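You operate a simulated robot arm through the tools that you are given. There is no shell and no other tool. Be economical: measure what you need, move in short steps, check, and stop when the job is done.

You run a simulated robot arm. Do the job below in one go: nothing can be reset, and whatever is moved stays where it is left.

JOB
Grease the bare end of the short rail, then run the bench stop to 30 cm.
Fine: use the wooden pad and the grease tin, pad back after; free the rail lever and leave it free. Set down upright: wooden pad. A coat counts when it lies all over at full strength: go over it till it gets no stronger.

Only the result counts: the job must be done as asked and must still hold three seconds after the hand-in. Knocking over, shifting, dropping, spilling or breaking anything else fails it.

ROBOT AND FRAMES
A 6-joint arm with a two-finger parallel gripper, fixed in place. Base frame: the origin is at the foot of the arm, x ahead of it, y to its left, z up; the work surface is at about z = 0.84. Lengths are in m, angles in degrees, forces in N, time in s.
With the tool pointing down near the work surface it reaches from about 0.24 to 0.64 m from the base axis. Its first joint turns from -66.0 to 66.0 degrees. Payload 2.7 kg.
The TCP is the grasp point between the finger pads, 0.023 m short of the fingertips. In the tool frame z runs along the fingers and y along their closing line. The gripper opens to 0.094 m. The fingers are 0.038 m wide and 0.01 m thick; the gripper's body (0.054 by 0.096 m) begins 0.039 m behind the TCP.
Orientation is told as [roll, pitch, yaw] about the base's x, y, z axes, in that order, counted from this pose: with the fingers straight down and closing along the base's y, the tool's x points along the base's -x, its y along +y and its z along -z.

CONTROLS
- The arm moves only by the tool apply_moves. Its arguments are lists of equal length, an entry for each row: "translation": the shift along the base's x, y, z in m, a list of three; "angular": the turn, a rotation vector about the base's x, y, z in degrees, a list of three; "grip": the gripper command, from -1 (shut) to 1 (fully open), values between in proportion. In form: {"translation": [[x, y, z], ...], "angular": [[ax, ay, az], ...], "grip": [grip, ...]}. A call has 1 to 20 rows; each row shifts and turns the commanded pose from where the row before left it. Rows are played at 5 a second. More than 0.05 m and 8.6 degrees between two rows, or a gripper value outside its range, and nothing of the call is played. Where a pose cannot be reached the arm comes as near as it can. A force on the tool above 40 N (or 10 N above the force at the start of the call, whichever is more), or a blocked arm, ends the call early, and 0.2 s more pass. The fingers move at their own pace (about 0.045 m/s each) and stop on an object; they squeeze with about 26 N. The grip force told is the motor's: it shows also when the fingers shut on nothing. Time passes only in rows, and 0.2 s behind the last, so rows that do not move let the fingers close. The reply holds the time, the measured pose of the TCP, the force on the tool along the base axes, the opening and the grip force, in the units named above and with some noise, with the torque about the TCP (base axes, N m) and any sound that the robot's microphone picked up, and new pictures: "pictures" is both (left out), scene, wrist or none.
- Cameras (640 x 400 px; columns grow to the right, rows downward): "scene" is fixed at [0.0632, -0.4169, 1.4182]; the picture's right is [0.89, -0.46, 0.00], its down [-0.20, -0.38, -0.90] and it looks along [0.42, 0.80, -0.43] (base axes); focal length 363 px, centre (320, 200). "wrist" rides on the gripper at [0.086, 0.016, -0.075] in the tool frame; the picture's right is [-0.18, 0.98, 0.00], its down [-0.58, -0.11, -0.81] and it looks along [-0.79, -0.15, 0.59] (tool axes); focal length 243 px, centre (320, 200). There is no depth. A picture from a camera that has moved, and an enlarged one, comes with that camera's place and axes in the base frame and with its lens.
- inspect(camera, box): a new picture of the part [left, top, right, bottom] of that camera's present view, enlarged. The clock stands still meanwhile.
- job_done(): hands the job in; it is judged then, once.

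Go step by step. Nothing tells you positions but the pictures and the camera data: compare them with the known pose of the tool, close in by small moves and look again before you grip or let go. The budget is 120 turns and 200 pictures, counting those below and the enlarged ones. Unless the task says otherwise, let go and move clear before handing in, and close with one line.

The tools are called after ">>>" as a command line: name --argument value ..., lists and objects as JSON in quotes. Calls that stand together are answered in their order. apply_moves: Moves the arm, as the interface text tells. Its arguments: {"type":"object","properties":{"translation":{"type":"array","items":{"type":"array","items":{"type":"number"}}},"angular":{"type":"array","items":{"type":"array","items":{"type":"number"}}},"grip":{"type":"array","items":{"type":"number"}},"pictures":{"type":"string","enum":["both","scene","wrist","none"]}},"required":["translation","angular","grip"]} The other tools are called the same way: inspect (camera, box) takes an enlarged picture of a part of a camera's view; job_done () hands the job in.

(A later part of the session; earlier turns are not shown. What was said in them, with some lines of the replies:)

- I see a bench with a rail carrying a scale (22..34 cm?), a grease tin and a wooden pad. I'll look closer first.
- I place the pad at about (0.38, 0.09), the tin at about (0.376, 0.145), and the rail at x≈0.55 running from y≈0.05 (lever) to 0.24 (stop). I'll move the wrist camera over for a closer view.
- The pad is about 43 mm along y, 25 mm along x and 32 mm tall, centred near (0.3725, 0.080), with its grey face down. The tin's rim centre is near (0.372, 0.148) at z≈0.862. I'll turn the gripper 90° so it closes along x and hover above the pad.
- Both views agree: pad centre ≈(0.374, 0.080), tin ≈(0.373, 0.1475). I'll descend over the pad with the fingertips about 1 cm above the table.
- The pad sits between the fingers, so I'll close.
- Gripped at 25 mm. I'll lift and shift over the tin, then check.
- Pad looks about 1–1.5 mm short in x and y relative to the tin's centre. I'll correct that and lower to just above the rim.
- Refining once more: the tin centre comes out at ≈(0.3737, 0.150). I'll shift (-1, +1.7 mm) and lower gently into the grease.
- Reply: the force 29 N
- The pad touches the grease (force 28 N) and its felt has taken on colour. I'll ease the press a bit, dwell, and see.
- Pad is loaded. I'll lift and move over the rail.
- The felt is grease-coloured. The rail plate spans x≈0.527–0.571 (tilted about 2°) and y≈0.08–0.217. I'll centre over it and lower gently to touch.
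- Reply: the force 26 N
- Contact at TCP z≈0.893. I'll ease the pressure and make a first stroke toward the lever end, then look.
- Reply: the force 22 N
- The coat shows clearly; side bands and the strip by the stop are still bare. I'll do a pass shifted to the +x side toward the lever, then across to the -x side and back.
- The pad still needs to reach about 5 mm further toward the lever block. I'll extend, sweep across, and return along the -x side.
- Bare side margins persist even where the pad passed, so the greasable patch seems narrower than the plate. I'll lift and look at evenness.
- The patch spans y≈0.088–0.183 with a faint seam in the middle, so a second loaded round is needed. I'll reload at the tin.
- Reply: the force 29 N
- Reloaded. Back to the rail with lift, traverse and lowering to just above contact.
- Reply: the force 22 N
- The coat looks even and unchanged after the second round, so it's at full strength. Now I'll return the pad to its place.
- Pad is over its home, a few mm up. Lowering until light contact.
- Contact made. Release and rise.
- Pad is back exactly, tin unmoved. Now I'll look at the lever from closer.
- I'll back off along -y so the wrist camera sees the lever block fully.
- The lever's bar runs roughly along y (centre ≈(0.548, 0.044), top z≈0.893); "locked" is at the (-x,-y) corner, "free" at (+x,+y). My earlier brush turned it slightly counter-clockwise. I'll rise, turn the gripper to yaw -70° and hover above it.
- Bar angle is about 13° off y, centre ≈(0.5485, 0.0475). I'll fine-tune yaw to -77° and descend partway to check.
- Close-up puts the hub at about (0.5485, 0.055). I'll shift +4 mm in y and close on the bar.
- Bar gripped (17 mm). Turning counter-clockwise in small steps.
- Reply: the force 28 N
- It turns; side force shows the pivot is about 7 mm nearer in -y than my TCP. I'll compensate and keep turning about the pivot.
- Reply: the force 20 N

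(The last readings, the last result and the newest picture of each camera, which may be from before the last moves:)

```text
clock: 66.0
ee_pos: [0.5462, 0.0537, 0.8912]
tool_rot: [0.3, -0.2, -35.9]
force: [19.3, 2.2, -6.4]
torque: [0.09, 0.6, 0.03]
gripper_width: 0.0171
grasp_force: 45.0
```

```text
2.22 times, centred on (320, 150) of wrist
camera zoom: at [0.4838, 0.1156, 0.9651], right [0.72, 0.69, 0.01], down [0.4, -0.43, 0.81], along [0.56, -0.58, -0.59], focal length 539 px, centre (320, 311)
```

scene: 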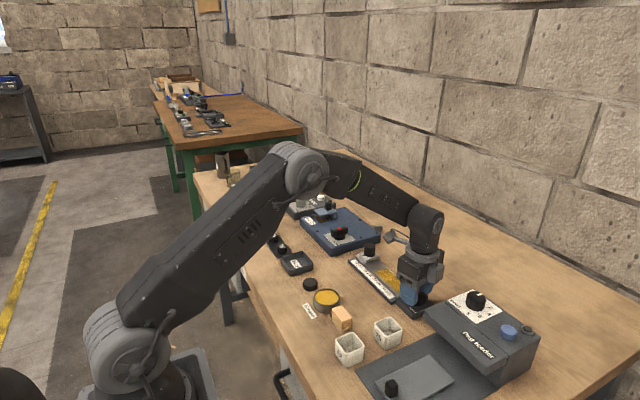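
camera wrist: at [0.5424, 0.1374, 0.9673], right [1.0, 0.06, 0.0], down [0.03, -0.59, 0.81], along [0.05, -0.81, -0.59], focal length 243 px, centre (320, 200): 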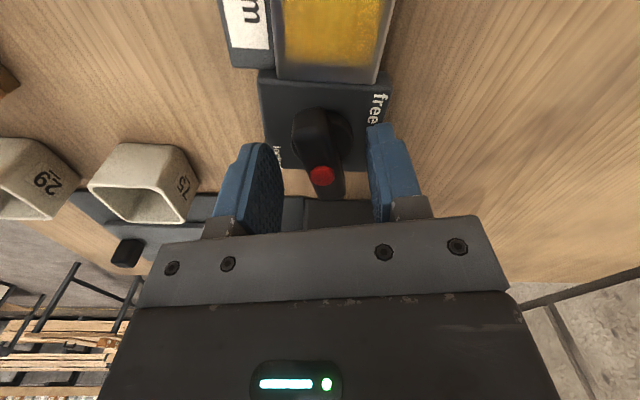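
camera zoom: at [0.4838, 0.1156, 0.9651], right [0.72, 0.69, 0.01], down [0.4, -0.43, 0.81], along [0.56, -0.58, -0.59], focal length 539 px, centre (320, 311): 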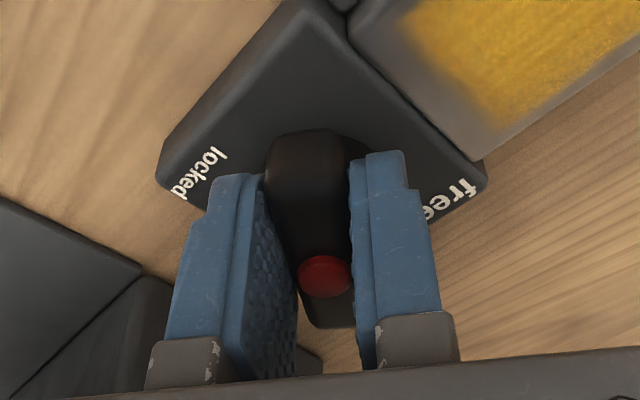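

>>> apply_moves --translation '[[0.0018, 0, 0], [-0.0001, -0.0001, 0], [-0.0001, -0.0001, 0], [-0.0001, -0.0001, 0], [-0.0001, -0.0001, 0], [0, 0, 0]]' --angular '[[0, 0, 0], [0, 0, 4], [0, 0, 4], [0, 0, 4], [0, 0, 4], [0, 0, 0]]' --grip '[-1, -1, -1, -1, -1, -1]' --pictures "none"

>>> inspect --camera "wrist" --box '[220, 60, 420, 240]'

```text
clock: 67.4
ee_pos: [0.5458, 0.0517, 0.8919]
tool_rot: [0.1, 0.0, -20.0]
force: [-6.6, -5.5, 4.8]
torque: [-0.31, -0.27, 0.02]
gripper_width: 0.0169
grasp_force: 45.4
```

```text
2.22 times, centred on (320, 150) of wrist
camera zoom: at [0.4686, 0.0953, 0.9654], right [0.51, 0.86, 0.0], down [0.51, -0.3, 0.81], along [0.69, -0.41, -0.59], focal length 539 px, centre (320, 311)
```

zoom: 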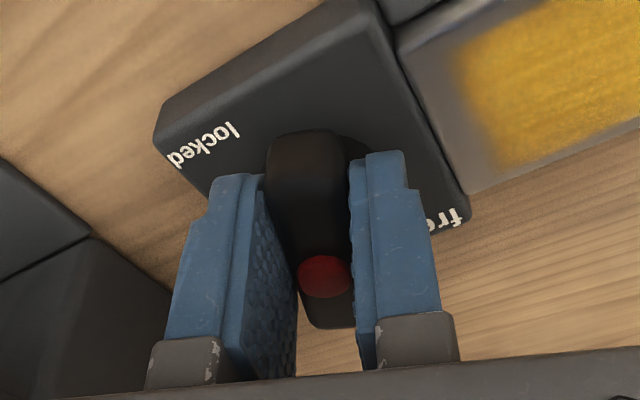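

>>> apply_moves --translation '[[-0.0006, -0.0005, 0], [0, -0.0002, 0], [0, -0.0002, 0], [0, -0.0002, 0], [0, -0.0002, 0], [0, 0, 0]]' --angular '[[0, 0, 4], [0, 0, 4], [0, 0, 4], [0, 0, 4], [0, 0, 4], [0, 0, 0]]' --grip '[-1, -1, -1, -1, -1, -1]' --pictures "none"

>>> inspect --camera "wrist" --box '[220, 60, 420, 240]'

```text
clock: 68.8
ee_pos: [0.5445, 0.0492, 0.8916]
tool_rot: [0.0, 0.1, 0.1]
force: [-7.9, -14.9, 1.6]
torque: [-0.32, -0.19, -0.18]
gripper_width: 0.0171
grasp_force: 45.0
```

```text
2.22 times, centred on (320, 150) of wrist
camera zoom: at [0.4575, 0.065, 0.9654], right [0.18, 0.98, 0.0], down [0.58, -0.11, 0.81], along [0.79, -0.15, -0.59], focal length 539 px, centre (320, 311)
```

zoom: 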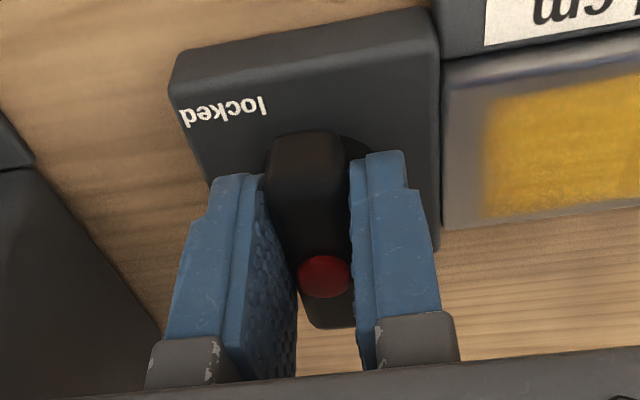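

>>> apply_moves --translation '[[-0.0006, -0.0012, 0], [0, 0, 0], [0, 0, 0]]' --angular '[[0, 0, 0], [0, 0, 4], [0, 0, 0]]' --grip '[-1, -1, -1]' --pictures "none"

```text
clock: 69.6
ee_pos: [0.5449, 0.0501, 0.8916]
tool_rot: [0.1, -0.1, 3.8]
force: [-3.4, -7.9, -1.1]
torque: [-0.1, -0.3, -2.12]
gripper_width: 0.0181
grasp_force: 44.6
```

Torque jumped: the end stop, so the lever is at the far end. I'll relax, release and rise.

>>> apply_moves --translation '[[0, 0, 0], [0, 0, 0], [0, 0, 0], [0, 0, 0], [0, 0, 0.03], [0, 0, 0.04], [-0.03, 0, 0.03], [0, 0, 0]]' --angular '[[0, 0, -3], [0, 0, 0], [0, 0, 0], [0, 0, 0], [0, 0, 0], [0, 0, 0], [0, 0, 0], [0, 0, 0]]' --grip '[-1, -0.5, 0, 0, 0, 0, 0, 0]' --pictures "wrist"

>>> inspect --camera "wrist" --box '[230, 40, 410, 200]'

>>> inspect --camera "scene" --box '[340, 230, 450, 325]'

```text
clock: 71.4
ee_pos: [0.5125, 0.05, 0.9904]
tool_rot: [0.2, -0.1, 1.2]
force: [-0.2, 0.4, -0.5]
torque: [0.03, 0.02, -0.01]
gripper_width: 0.0469
grasp_force: 0.1
camera wrist: at [0.4257, 0.0632, 1.0647], right [0.17, 0.99, 0.0], down [0.58, -0.1, 0.81], along [0.8, -0.13, -0.59], focal length 243 px, centre (320, 200)
```

wrist: 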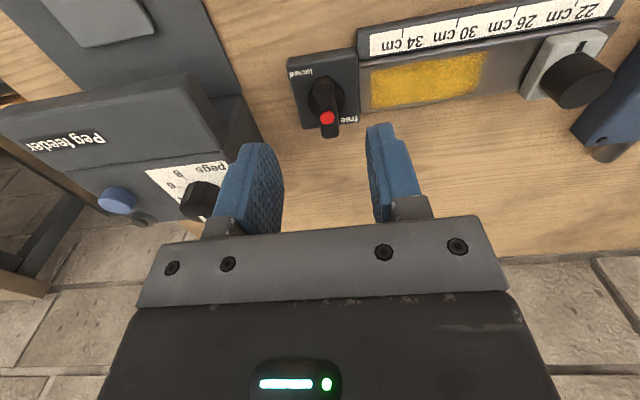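

```text
2.50 times, centred on (320, 120) of wrist
camera zoom: at [0.4257, 0.0632, 1.0647], right [0.17, 0.99, 0.0], down [0.58, -0.1, 0.81], along [0.8, -0.13, -0.59], focal length 606 px, centre (320, 400)
```

zoom: 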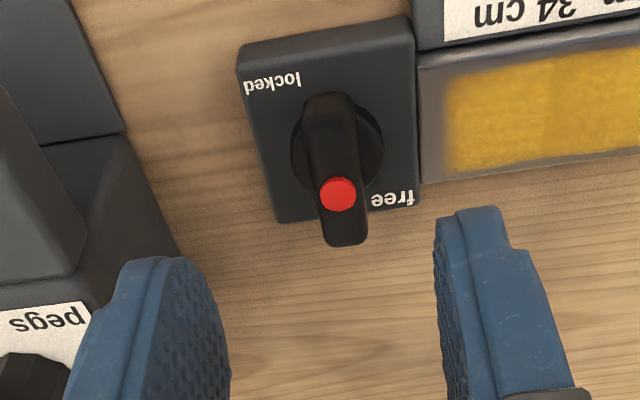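

```text
4.21 times, centred on (395, 278) of scene
camera zoom: at [0.0631, -0.4169, 1.4182], right [0.89, -0.46, 0.0], down [-0.2, -0.38, -0.9], along [0.42, 0.8, -0.43], focal length 1529 px, centre (4, -126)
```

zoom: 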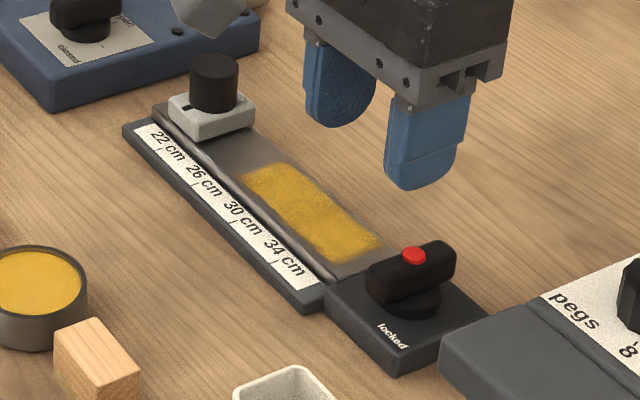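

Lever is at "free". Next I'll look at the stop and scale from close.

>>> apply_moves --translation '[[-0.015, 0.045, 0], [-0.015, 0.045, 0], [-0.015, 0.045, 0], [-0.01, 0.03, 0], [0, 0, 0]]' --angular '[[0, 0, -1], [0, 0, -1], [0, 0, -1], [0, 0, 0], [0, 0, 0]]' --grip '[0, 0, 0, 0, 0]' --pictures "wrist"

>>> inspect --camera "wrist" --box '[180, 60, 420, 220]'

>>> inspect --camera "scene" --box '[340, 230, 420, 300]'

```text
clock: 72.6
ee_pos: [0.4595, 0.2143, 0.9916]
tool_rot: [0.1, -0.1, -1.9]
force: [0.0, -0.4, 0.3]
torque: [-0.01, -0.01, 0.02]
gripper_width: 0.0472
grasp_force: 0.0
camera wrist: at [0.3723, 0.2327, 1.0655], right [0.22, 0.98, 0.0], down [0.58, -0.13, 0.81], along [0.79, -0.17, -0.59], focal length 243 px, centre (320, 200)
```

wrist: 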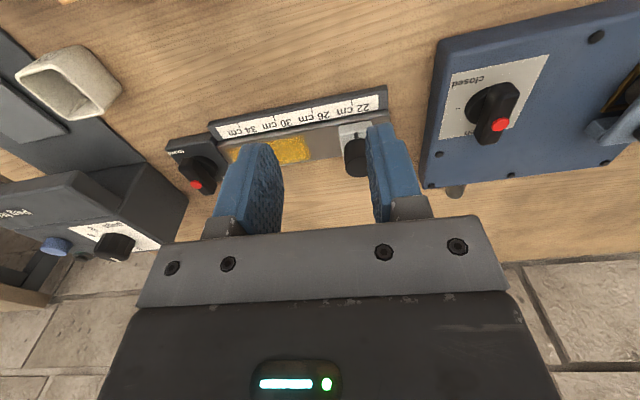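

```text
2.50 times, centred on (300, 140) of wrist
camera zoom: at [0.3723, 0.2327, 1.0655], right [0.22, 0.98, 0.0], down [0.58, -0.13, 0.81], along [0.79, -0.17, -0.59], focal length 606 px, centre (370, 350)
```

zoom: 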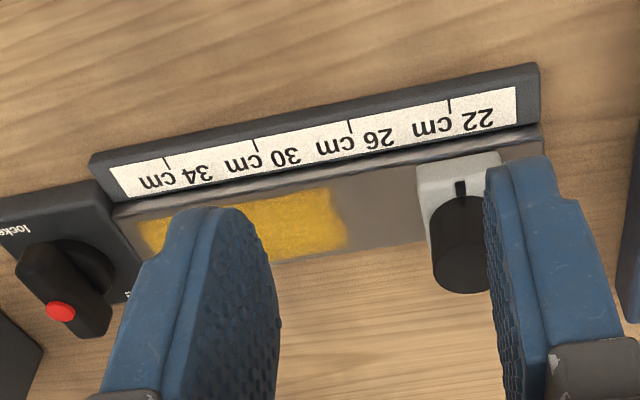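

```text
5.71 times, centred on (380, 265) of scene
camera zoom: at [0.0632, -0.4169, 1.4182], right [0.89, -0.46, 0.0], down [-0.2, -0.38, -0.9], along [0.42, 0.8, -0.43], focal length 2075 px, centre (-23, -171)
```

zoom: 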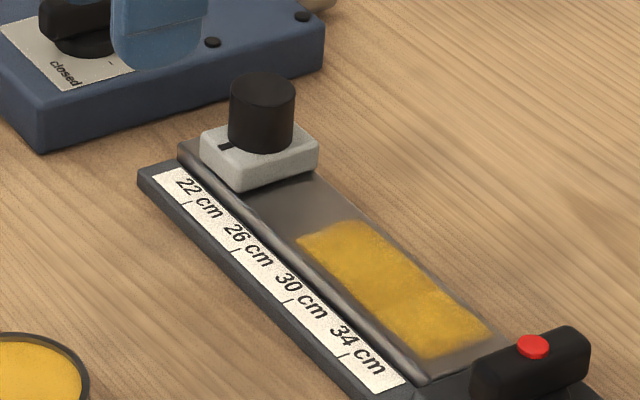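

The pointer reads ≈22 with real-centimetre scale (ticks 40 mm apart per 4 cm). Knob centre ≈(0.553, 0.2355), top ≈0.905. I'll move over it and lower partway.

>>> apply_moves --translation '[[0.045, 0.01, 0], [0.048, 0.011, 0], [0, 0, -0.03], [0, 0, -0.03], [0, 0, 0]]' --angular '[[0, 0, 0], [0, 0, 0], [0, 0, 0], [0, 0, 0], [0, 0, 0]]' --grip '[0.3, 0.3, 0.3, 0.3, 0.3]' --pictures "wrist"

>>> inspect --camera "wrist" --box '[220, 60, 420, 240]'

>>> inspect --camera "scene" --box '[330, 200, 420, 290]'

```text
clock: 73.8
ee_pos: [0.553, 0.2351, 0.9307]
tool_rot: [0.1, 0.0, -2.0]
force: [0.5, 0.7, 1.0]
torque: [0.04, 0.03, 0.01]
gripper_width: 0.0612
grasp_force: 0.1
camera wrist: at [0.4657, 0.2539, 1.0053], right [0.22, 0.98, 0.0], down [0.58, -0.13, 0.81], along [0.79, -0.17, -0.59], focal length 243 px, centre (320, 200)
```

wrist: 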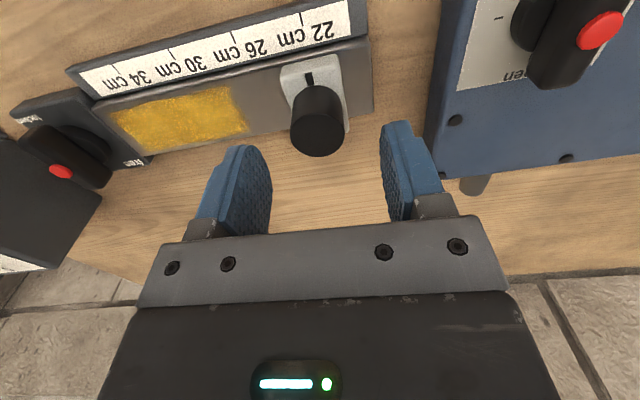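

```text
2.22 times, centred on (320, 150) of wrist
camera zoom: at [0.4657, 0.2539, 1.0053], right [0.22, 0.98, 0.0], down [0.58, -0.13, 0.81], along [0.79, -0.17, -0.59], focal length 539 px, centre (320, 311)
```

zoom: 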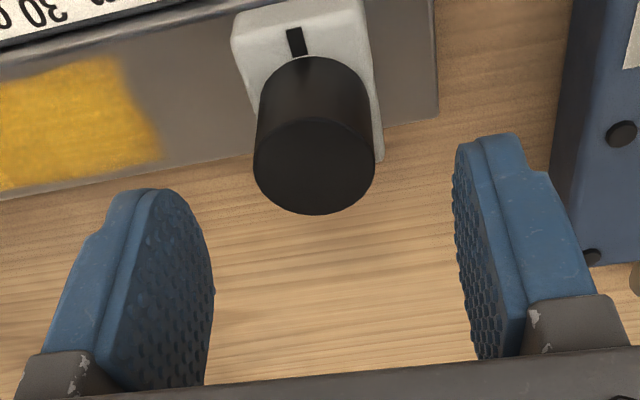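

```text
4.44 times, centred on (375, 245) of scene
camera zoom: at [0.0632, -0.4169, 1.4182], right [0.89, -0.46, 0.0], down [-0.2, -0.38, -0.9], along [0.42, 0.8, -0.43], focal length 1614 px, centre (76, 0)
```

zoom: 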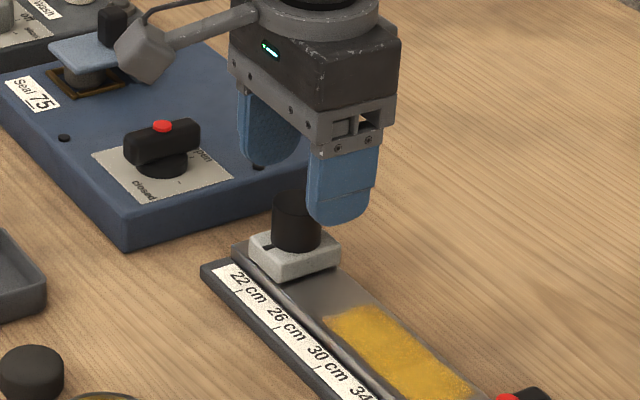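

>>> apply_moves --translation '[[-0.004, 0.0005, -0.01], [0, 0, -0.012], [0, 0, -0.008], [0, 0, 0]]' --angular '[[0, 0, 0], [0, 0, 0], [0, 0, 0], [0, 0, 0]]' --grip '[0.3, 0.3, 0.3, 0.3]' --pictures "none"

>>> inspect --camera "wrist" --box '[220, 60, 420, 240]'

>>> inspect --camera "scene" --box '[330, 200, 420, 290]'

```text
clock: 74.8
ee_pos: [0.5486, 0.2372, 0.9004]
tool_rot: [0.1, -0.1, -1.8]
force: [0.1, -0.7, -0.7]
torque: [0.02, 0.04, -0.03]
gripper_width: 0.061
grasp_force: 0.0
```

```text
2.22 times, centred on (320, 150) of wrist
camera zoom: at [0.4616, 0.2544, 0.9754], right [0.22, 0.98, 0.0], down [0.58, -0.13, 0.81], along [0.79, -0.17, -0.59], focal length 539 px, centre (320, 311)
```

zoom: 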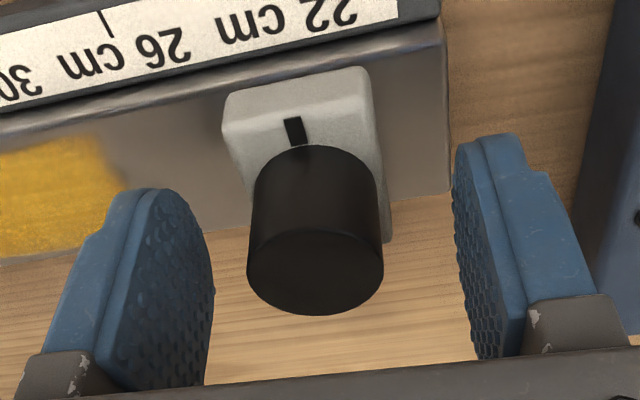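

```text
4.44 times, centred on (375, 245) of scene
camera zoom: at [0.0632, -0.4169, 1.4182], right [0.89, -0.46, 0.0], down [-0.2, -0.38, -0.9], along [0.42, 0.8, -0.43], focal length 1614 px, centre (76, 0)
```

zoom: 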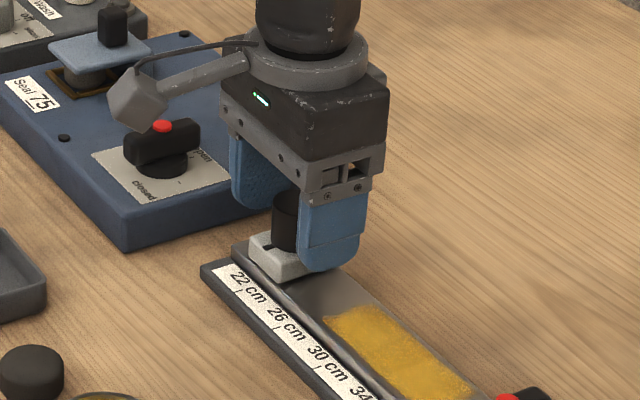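

>>> apply_moves --translation '[[-0.003, -0.001, -0.002], [0, 0, 0], [0, 0, 0], [0, 0, 0], [0, 0, 0], [0, 0, 0]]' --angular '[[0, 0, 0], [0, 0, 0], [0, 0, 0], [0, 0, 0], [0, 0, 0], [0, 0, 0]]' --grip '[0.1, -0.2, -0.5, -0.8, -1, -1]' --pictures "none"

>>> inspect --camera "wrist" --box '[180, 40, 420, 220]'

```text
clock: 76.2
ee_pos: [0.5459, 0.2343, 0.9004]
tool_rot: [0.1, -0.1, -1.9]
force: [-0.4, -0.3, 0.9]
torque: [-0.58, -0.03, -0.06]
gripper_width: 0.0294
grasp_force: 45.2
```

```text
2.22 times, centred on (300, 130) of wrist
camera zoom: at [0.4585, 0.2532, 0.9736], right [0.22, 0.98, 0.0], down [0.58, -0.13, 0.81], along [0.79, -0.17, -0.59], focal length 539 px, centre (364, 356)
```

zoom: 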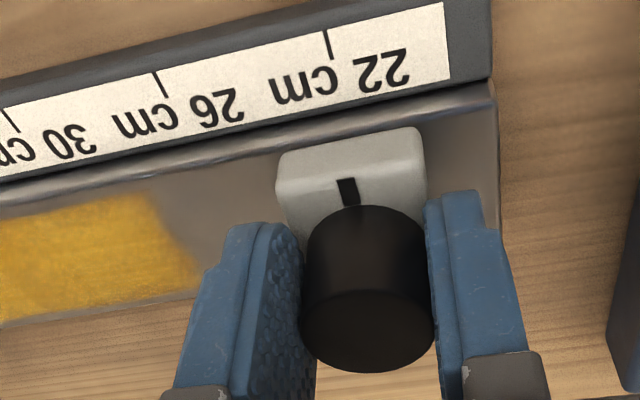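

Knob held. Sliding the stop 4 cm first along the rail, checking force.

>>> apply_moves --translation '[[-0.0003, -0.01, 0], [-0.0003, -0.01, 0], [-0.0003, -0.01, 0], [-0.0003, -0.01, 0], [0, 0, 0]]' --angular '[[0, 0, 0], [0, 0, 0], [0, 0, 0], [0, 0, 0], [0, 0, 0]]' --grip '[-1, -1, -1, -1, -1]' --pictures "none"

>>> inspect --camera "wrist" --box '[180, 40, 420, 220]'

```text
clock: 77.4
ee_pos: [0.5455, 0.1954, 0.899]
tool_rot: [0.0, -0.3, -1.9]
force: [10.7, 0.3, 1.3]
torque: [-0.36, 0.0, -0.21]
gripper_width: 0.0294
grasp_force: 45.5
```

```text
2.22 times, centred on (300, 130) of wrist
camera zoom: at [0.4582, 0.2133, 0.9734], right [0.22, 0.98, 0.0], down [0.57, -0.13, 0.81], along [0.79, -0.17, -0.59], focal length 539 px, centre (364, 356)
```

zoom: 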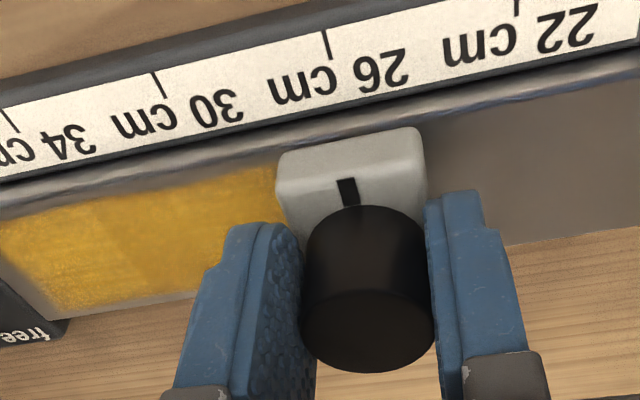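

It slides freely; reading ≈26. Another 4 cm, with slight x correction.

>>> apply_moves --translation '[[0.001, -0.01, 0], [0, -0.01, 0], [0, -0.01, 0], [0, -0.01, 0], [0, 0, 0]]' --angular '[[0, 0, 0], [0, 0, 0], [0, 0, 0], [0, 0, 0], [0, 0, 0]]' --grip '[-1, -1, -1, -1, -1]' --pictures "none"

>>> inspect --camera "wrist" --box '[180, 40, 420, 220]'

>>> inspect --camera "scene" --box '[345, 240, 425, 310]'

```text
clock: 78.6
ee_pos: [0.5456, 0.1551, 0.8983]
tool_rot: [0.1, -0.1, -2.0]
force: [2.7, 0.9, 3.8]
torque: [-0.48, -0.01, 0.09]
gripper_width: 0.0296
grasp_force: 45.0
```

```text
2.22 times, centred on (300, 130) of wrist
camera zoom: at [0.4584, 0.1733, 0.9736], right [0.22, 0.98, 0.0], down [0.58, -0.13, 0.81], along [0.79, -0.17, -0.59], focal length 539 px, centre (364, 356)
```

zoom: 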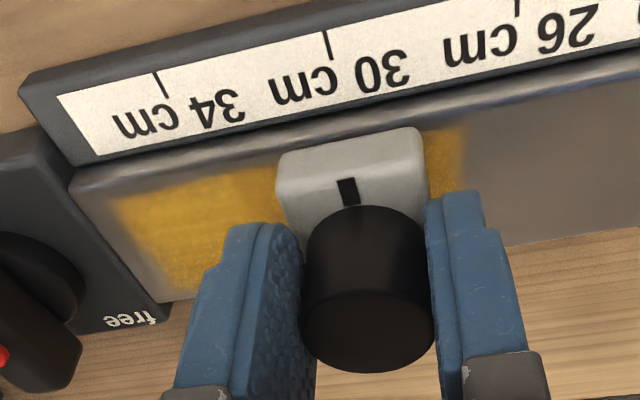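

```text
5.71 times, centred on (385, 275) of scene
camera zoom: at [0.0631, -0.4169, 1.4182], right [0.89, -0.46, 0.0], down [-0.2, -0.38, -0.9], along [0.42, 0.8, -0.43], focal length 2075 px, centre (-51, -229)
```

zoom: 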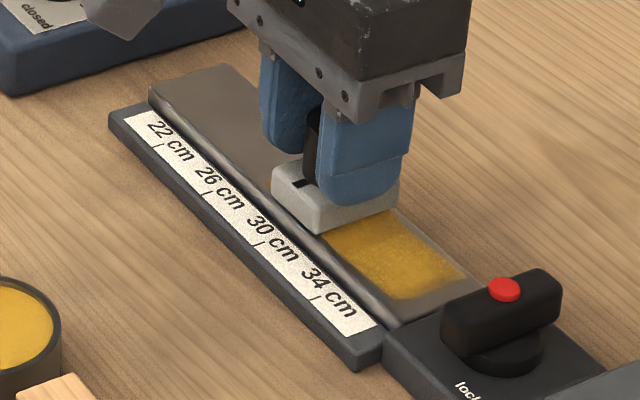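

Pointer computes to 30.0 within a fraction of a millimetre. I'll release and rise.

>>> apply_moves --translation '[[0, 0, 0], [0, 0, 0], [0, 0, 0], [0, 0, 0], [0, 0, 0.02], [0, 0, 0.04], [-0.04, 0, 0.03], [-0.045, 0, 0], [0, 0, 0]]' --angular '[[0, 0, 0], [0, 0, 0], [0, 0, 0], [0, 0, 0], [0, 0, 0], [0, 0, 0], [0, 0, 0], [0, 0, 0], [0, 0, 0]]' --grip '[-0.6, -0.3, 0, 0.3, 0.3, 0.3, 0.3, 0.3, 0.3]'

>>> inspect --camera "wrist" --box '[200, 50, 440, 210]'

>>> inspect --camera "scene" --box '[330, 235, 440, 325]'

```text
clock: 80.6
ee_pos: [0.4599, 0.1551, 0.9874]
tool_rot: [0.1, -0.1, -1.9]
force: [0.6, -0.2, 0.0]
torque: [0.03, 0.02, 0.04]
gripper_width: 0.061
grasp_force: 0.0
camera wrist: at [0.3722, 0.1729, 1.0626], right [0.22, 0.98, 0.0], down [0.58, -0.13, 0.81], along [0.79, -0.17, -0.59], focal length 243 px, centre (320, 200)
```

scene: 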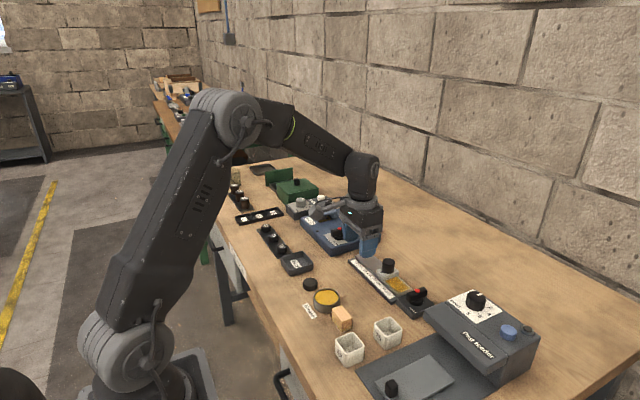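
wrist: 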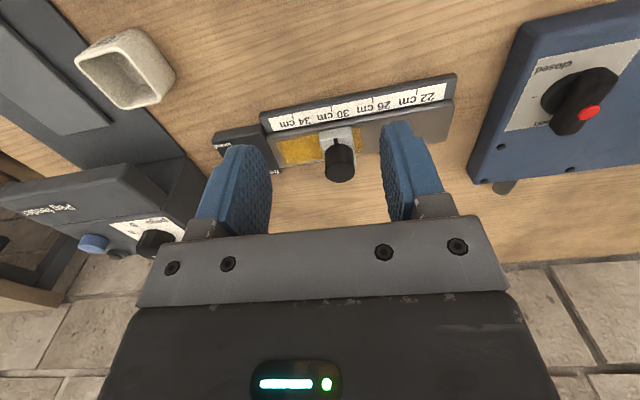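

```text
2.50 times, centred on (320, 130) of wrist
camera zoom: at [0.3722, 0.1729, 1.0626], right [0.22, 0.98, 0.0], down [0.58, -0.13, 0.81], along [0.79, -0.17, -0.59], focal length 606 px, centre (320, 375)
```

zoom: 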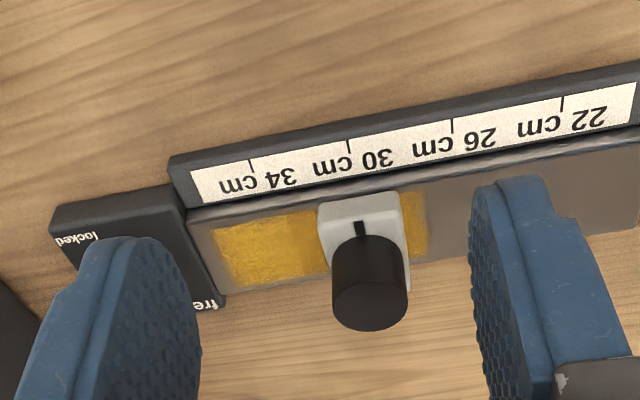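

```text
4.44 times, centred on (385, 280) of scene
camera zoom: at [0.0631, -0.4169, 1.4182], right [0.89, -0.46, 0.0], down [-0.2, -0.38, -0.9], along [0.42, 0.8, -0.43], focal length 1614 px, centre (31, -156)
```

zoom: 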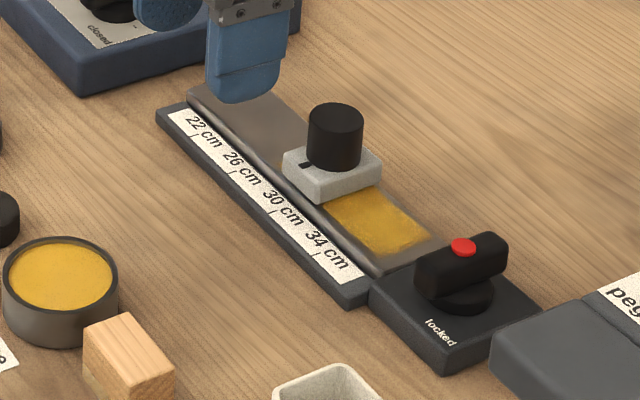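

>>> inspect --camera "wrist" --box '[310, 95, 370, 150]'

>>> inspect --camera "scene" --box '[360, 255, 420, 305]'

```text
7.27 times, centred on (340, 122) of wrist
camera zoom: at [0.3722, 0.1729, 1.0626], right [0.22, 0.98, 0.0], down [0.58, -0.13, 0.81], along [0.79, -0.17, -0.59], focal length 1764 px, centre (174, 764)
```

zoom: 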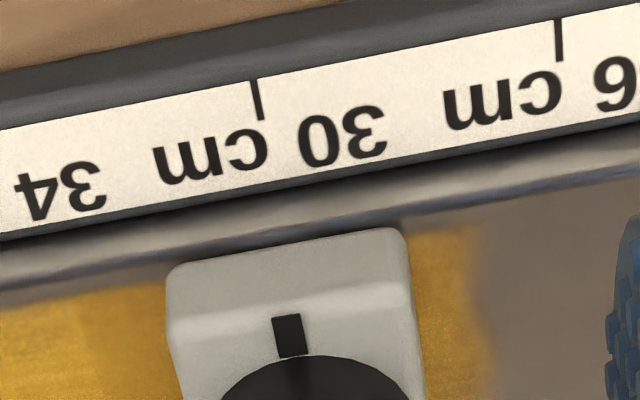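

```text
8.00 times, centred on (390, 280) of scene
camera zoom: at [0.0631, -0.4169, 1.4182], right [0.89, -0.46, 0.0], down [-0.2, -0.38, -0.9], along [0.42, 0.8, -0.43], focal length 2905 px, centre (-240, -440)
```

zoom: 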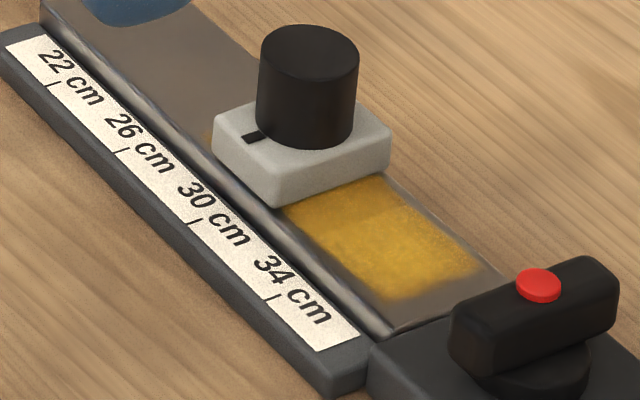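

The pointer lines up with 30 cm to well under a millimetre. The lever is free, the grease coat is in place, and the pad stands upright in its original spot. I'm handing in.

>>> job_done

```text
The job is handed in.
```

The bare end of the short rail is greased, the wooden pad is back upright in its place, the rail lever is left free, and the bench stop reads 30 cm.
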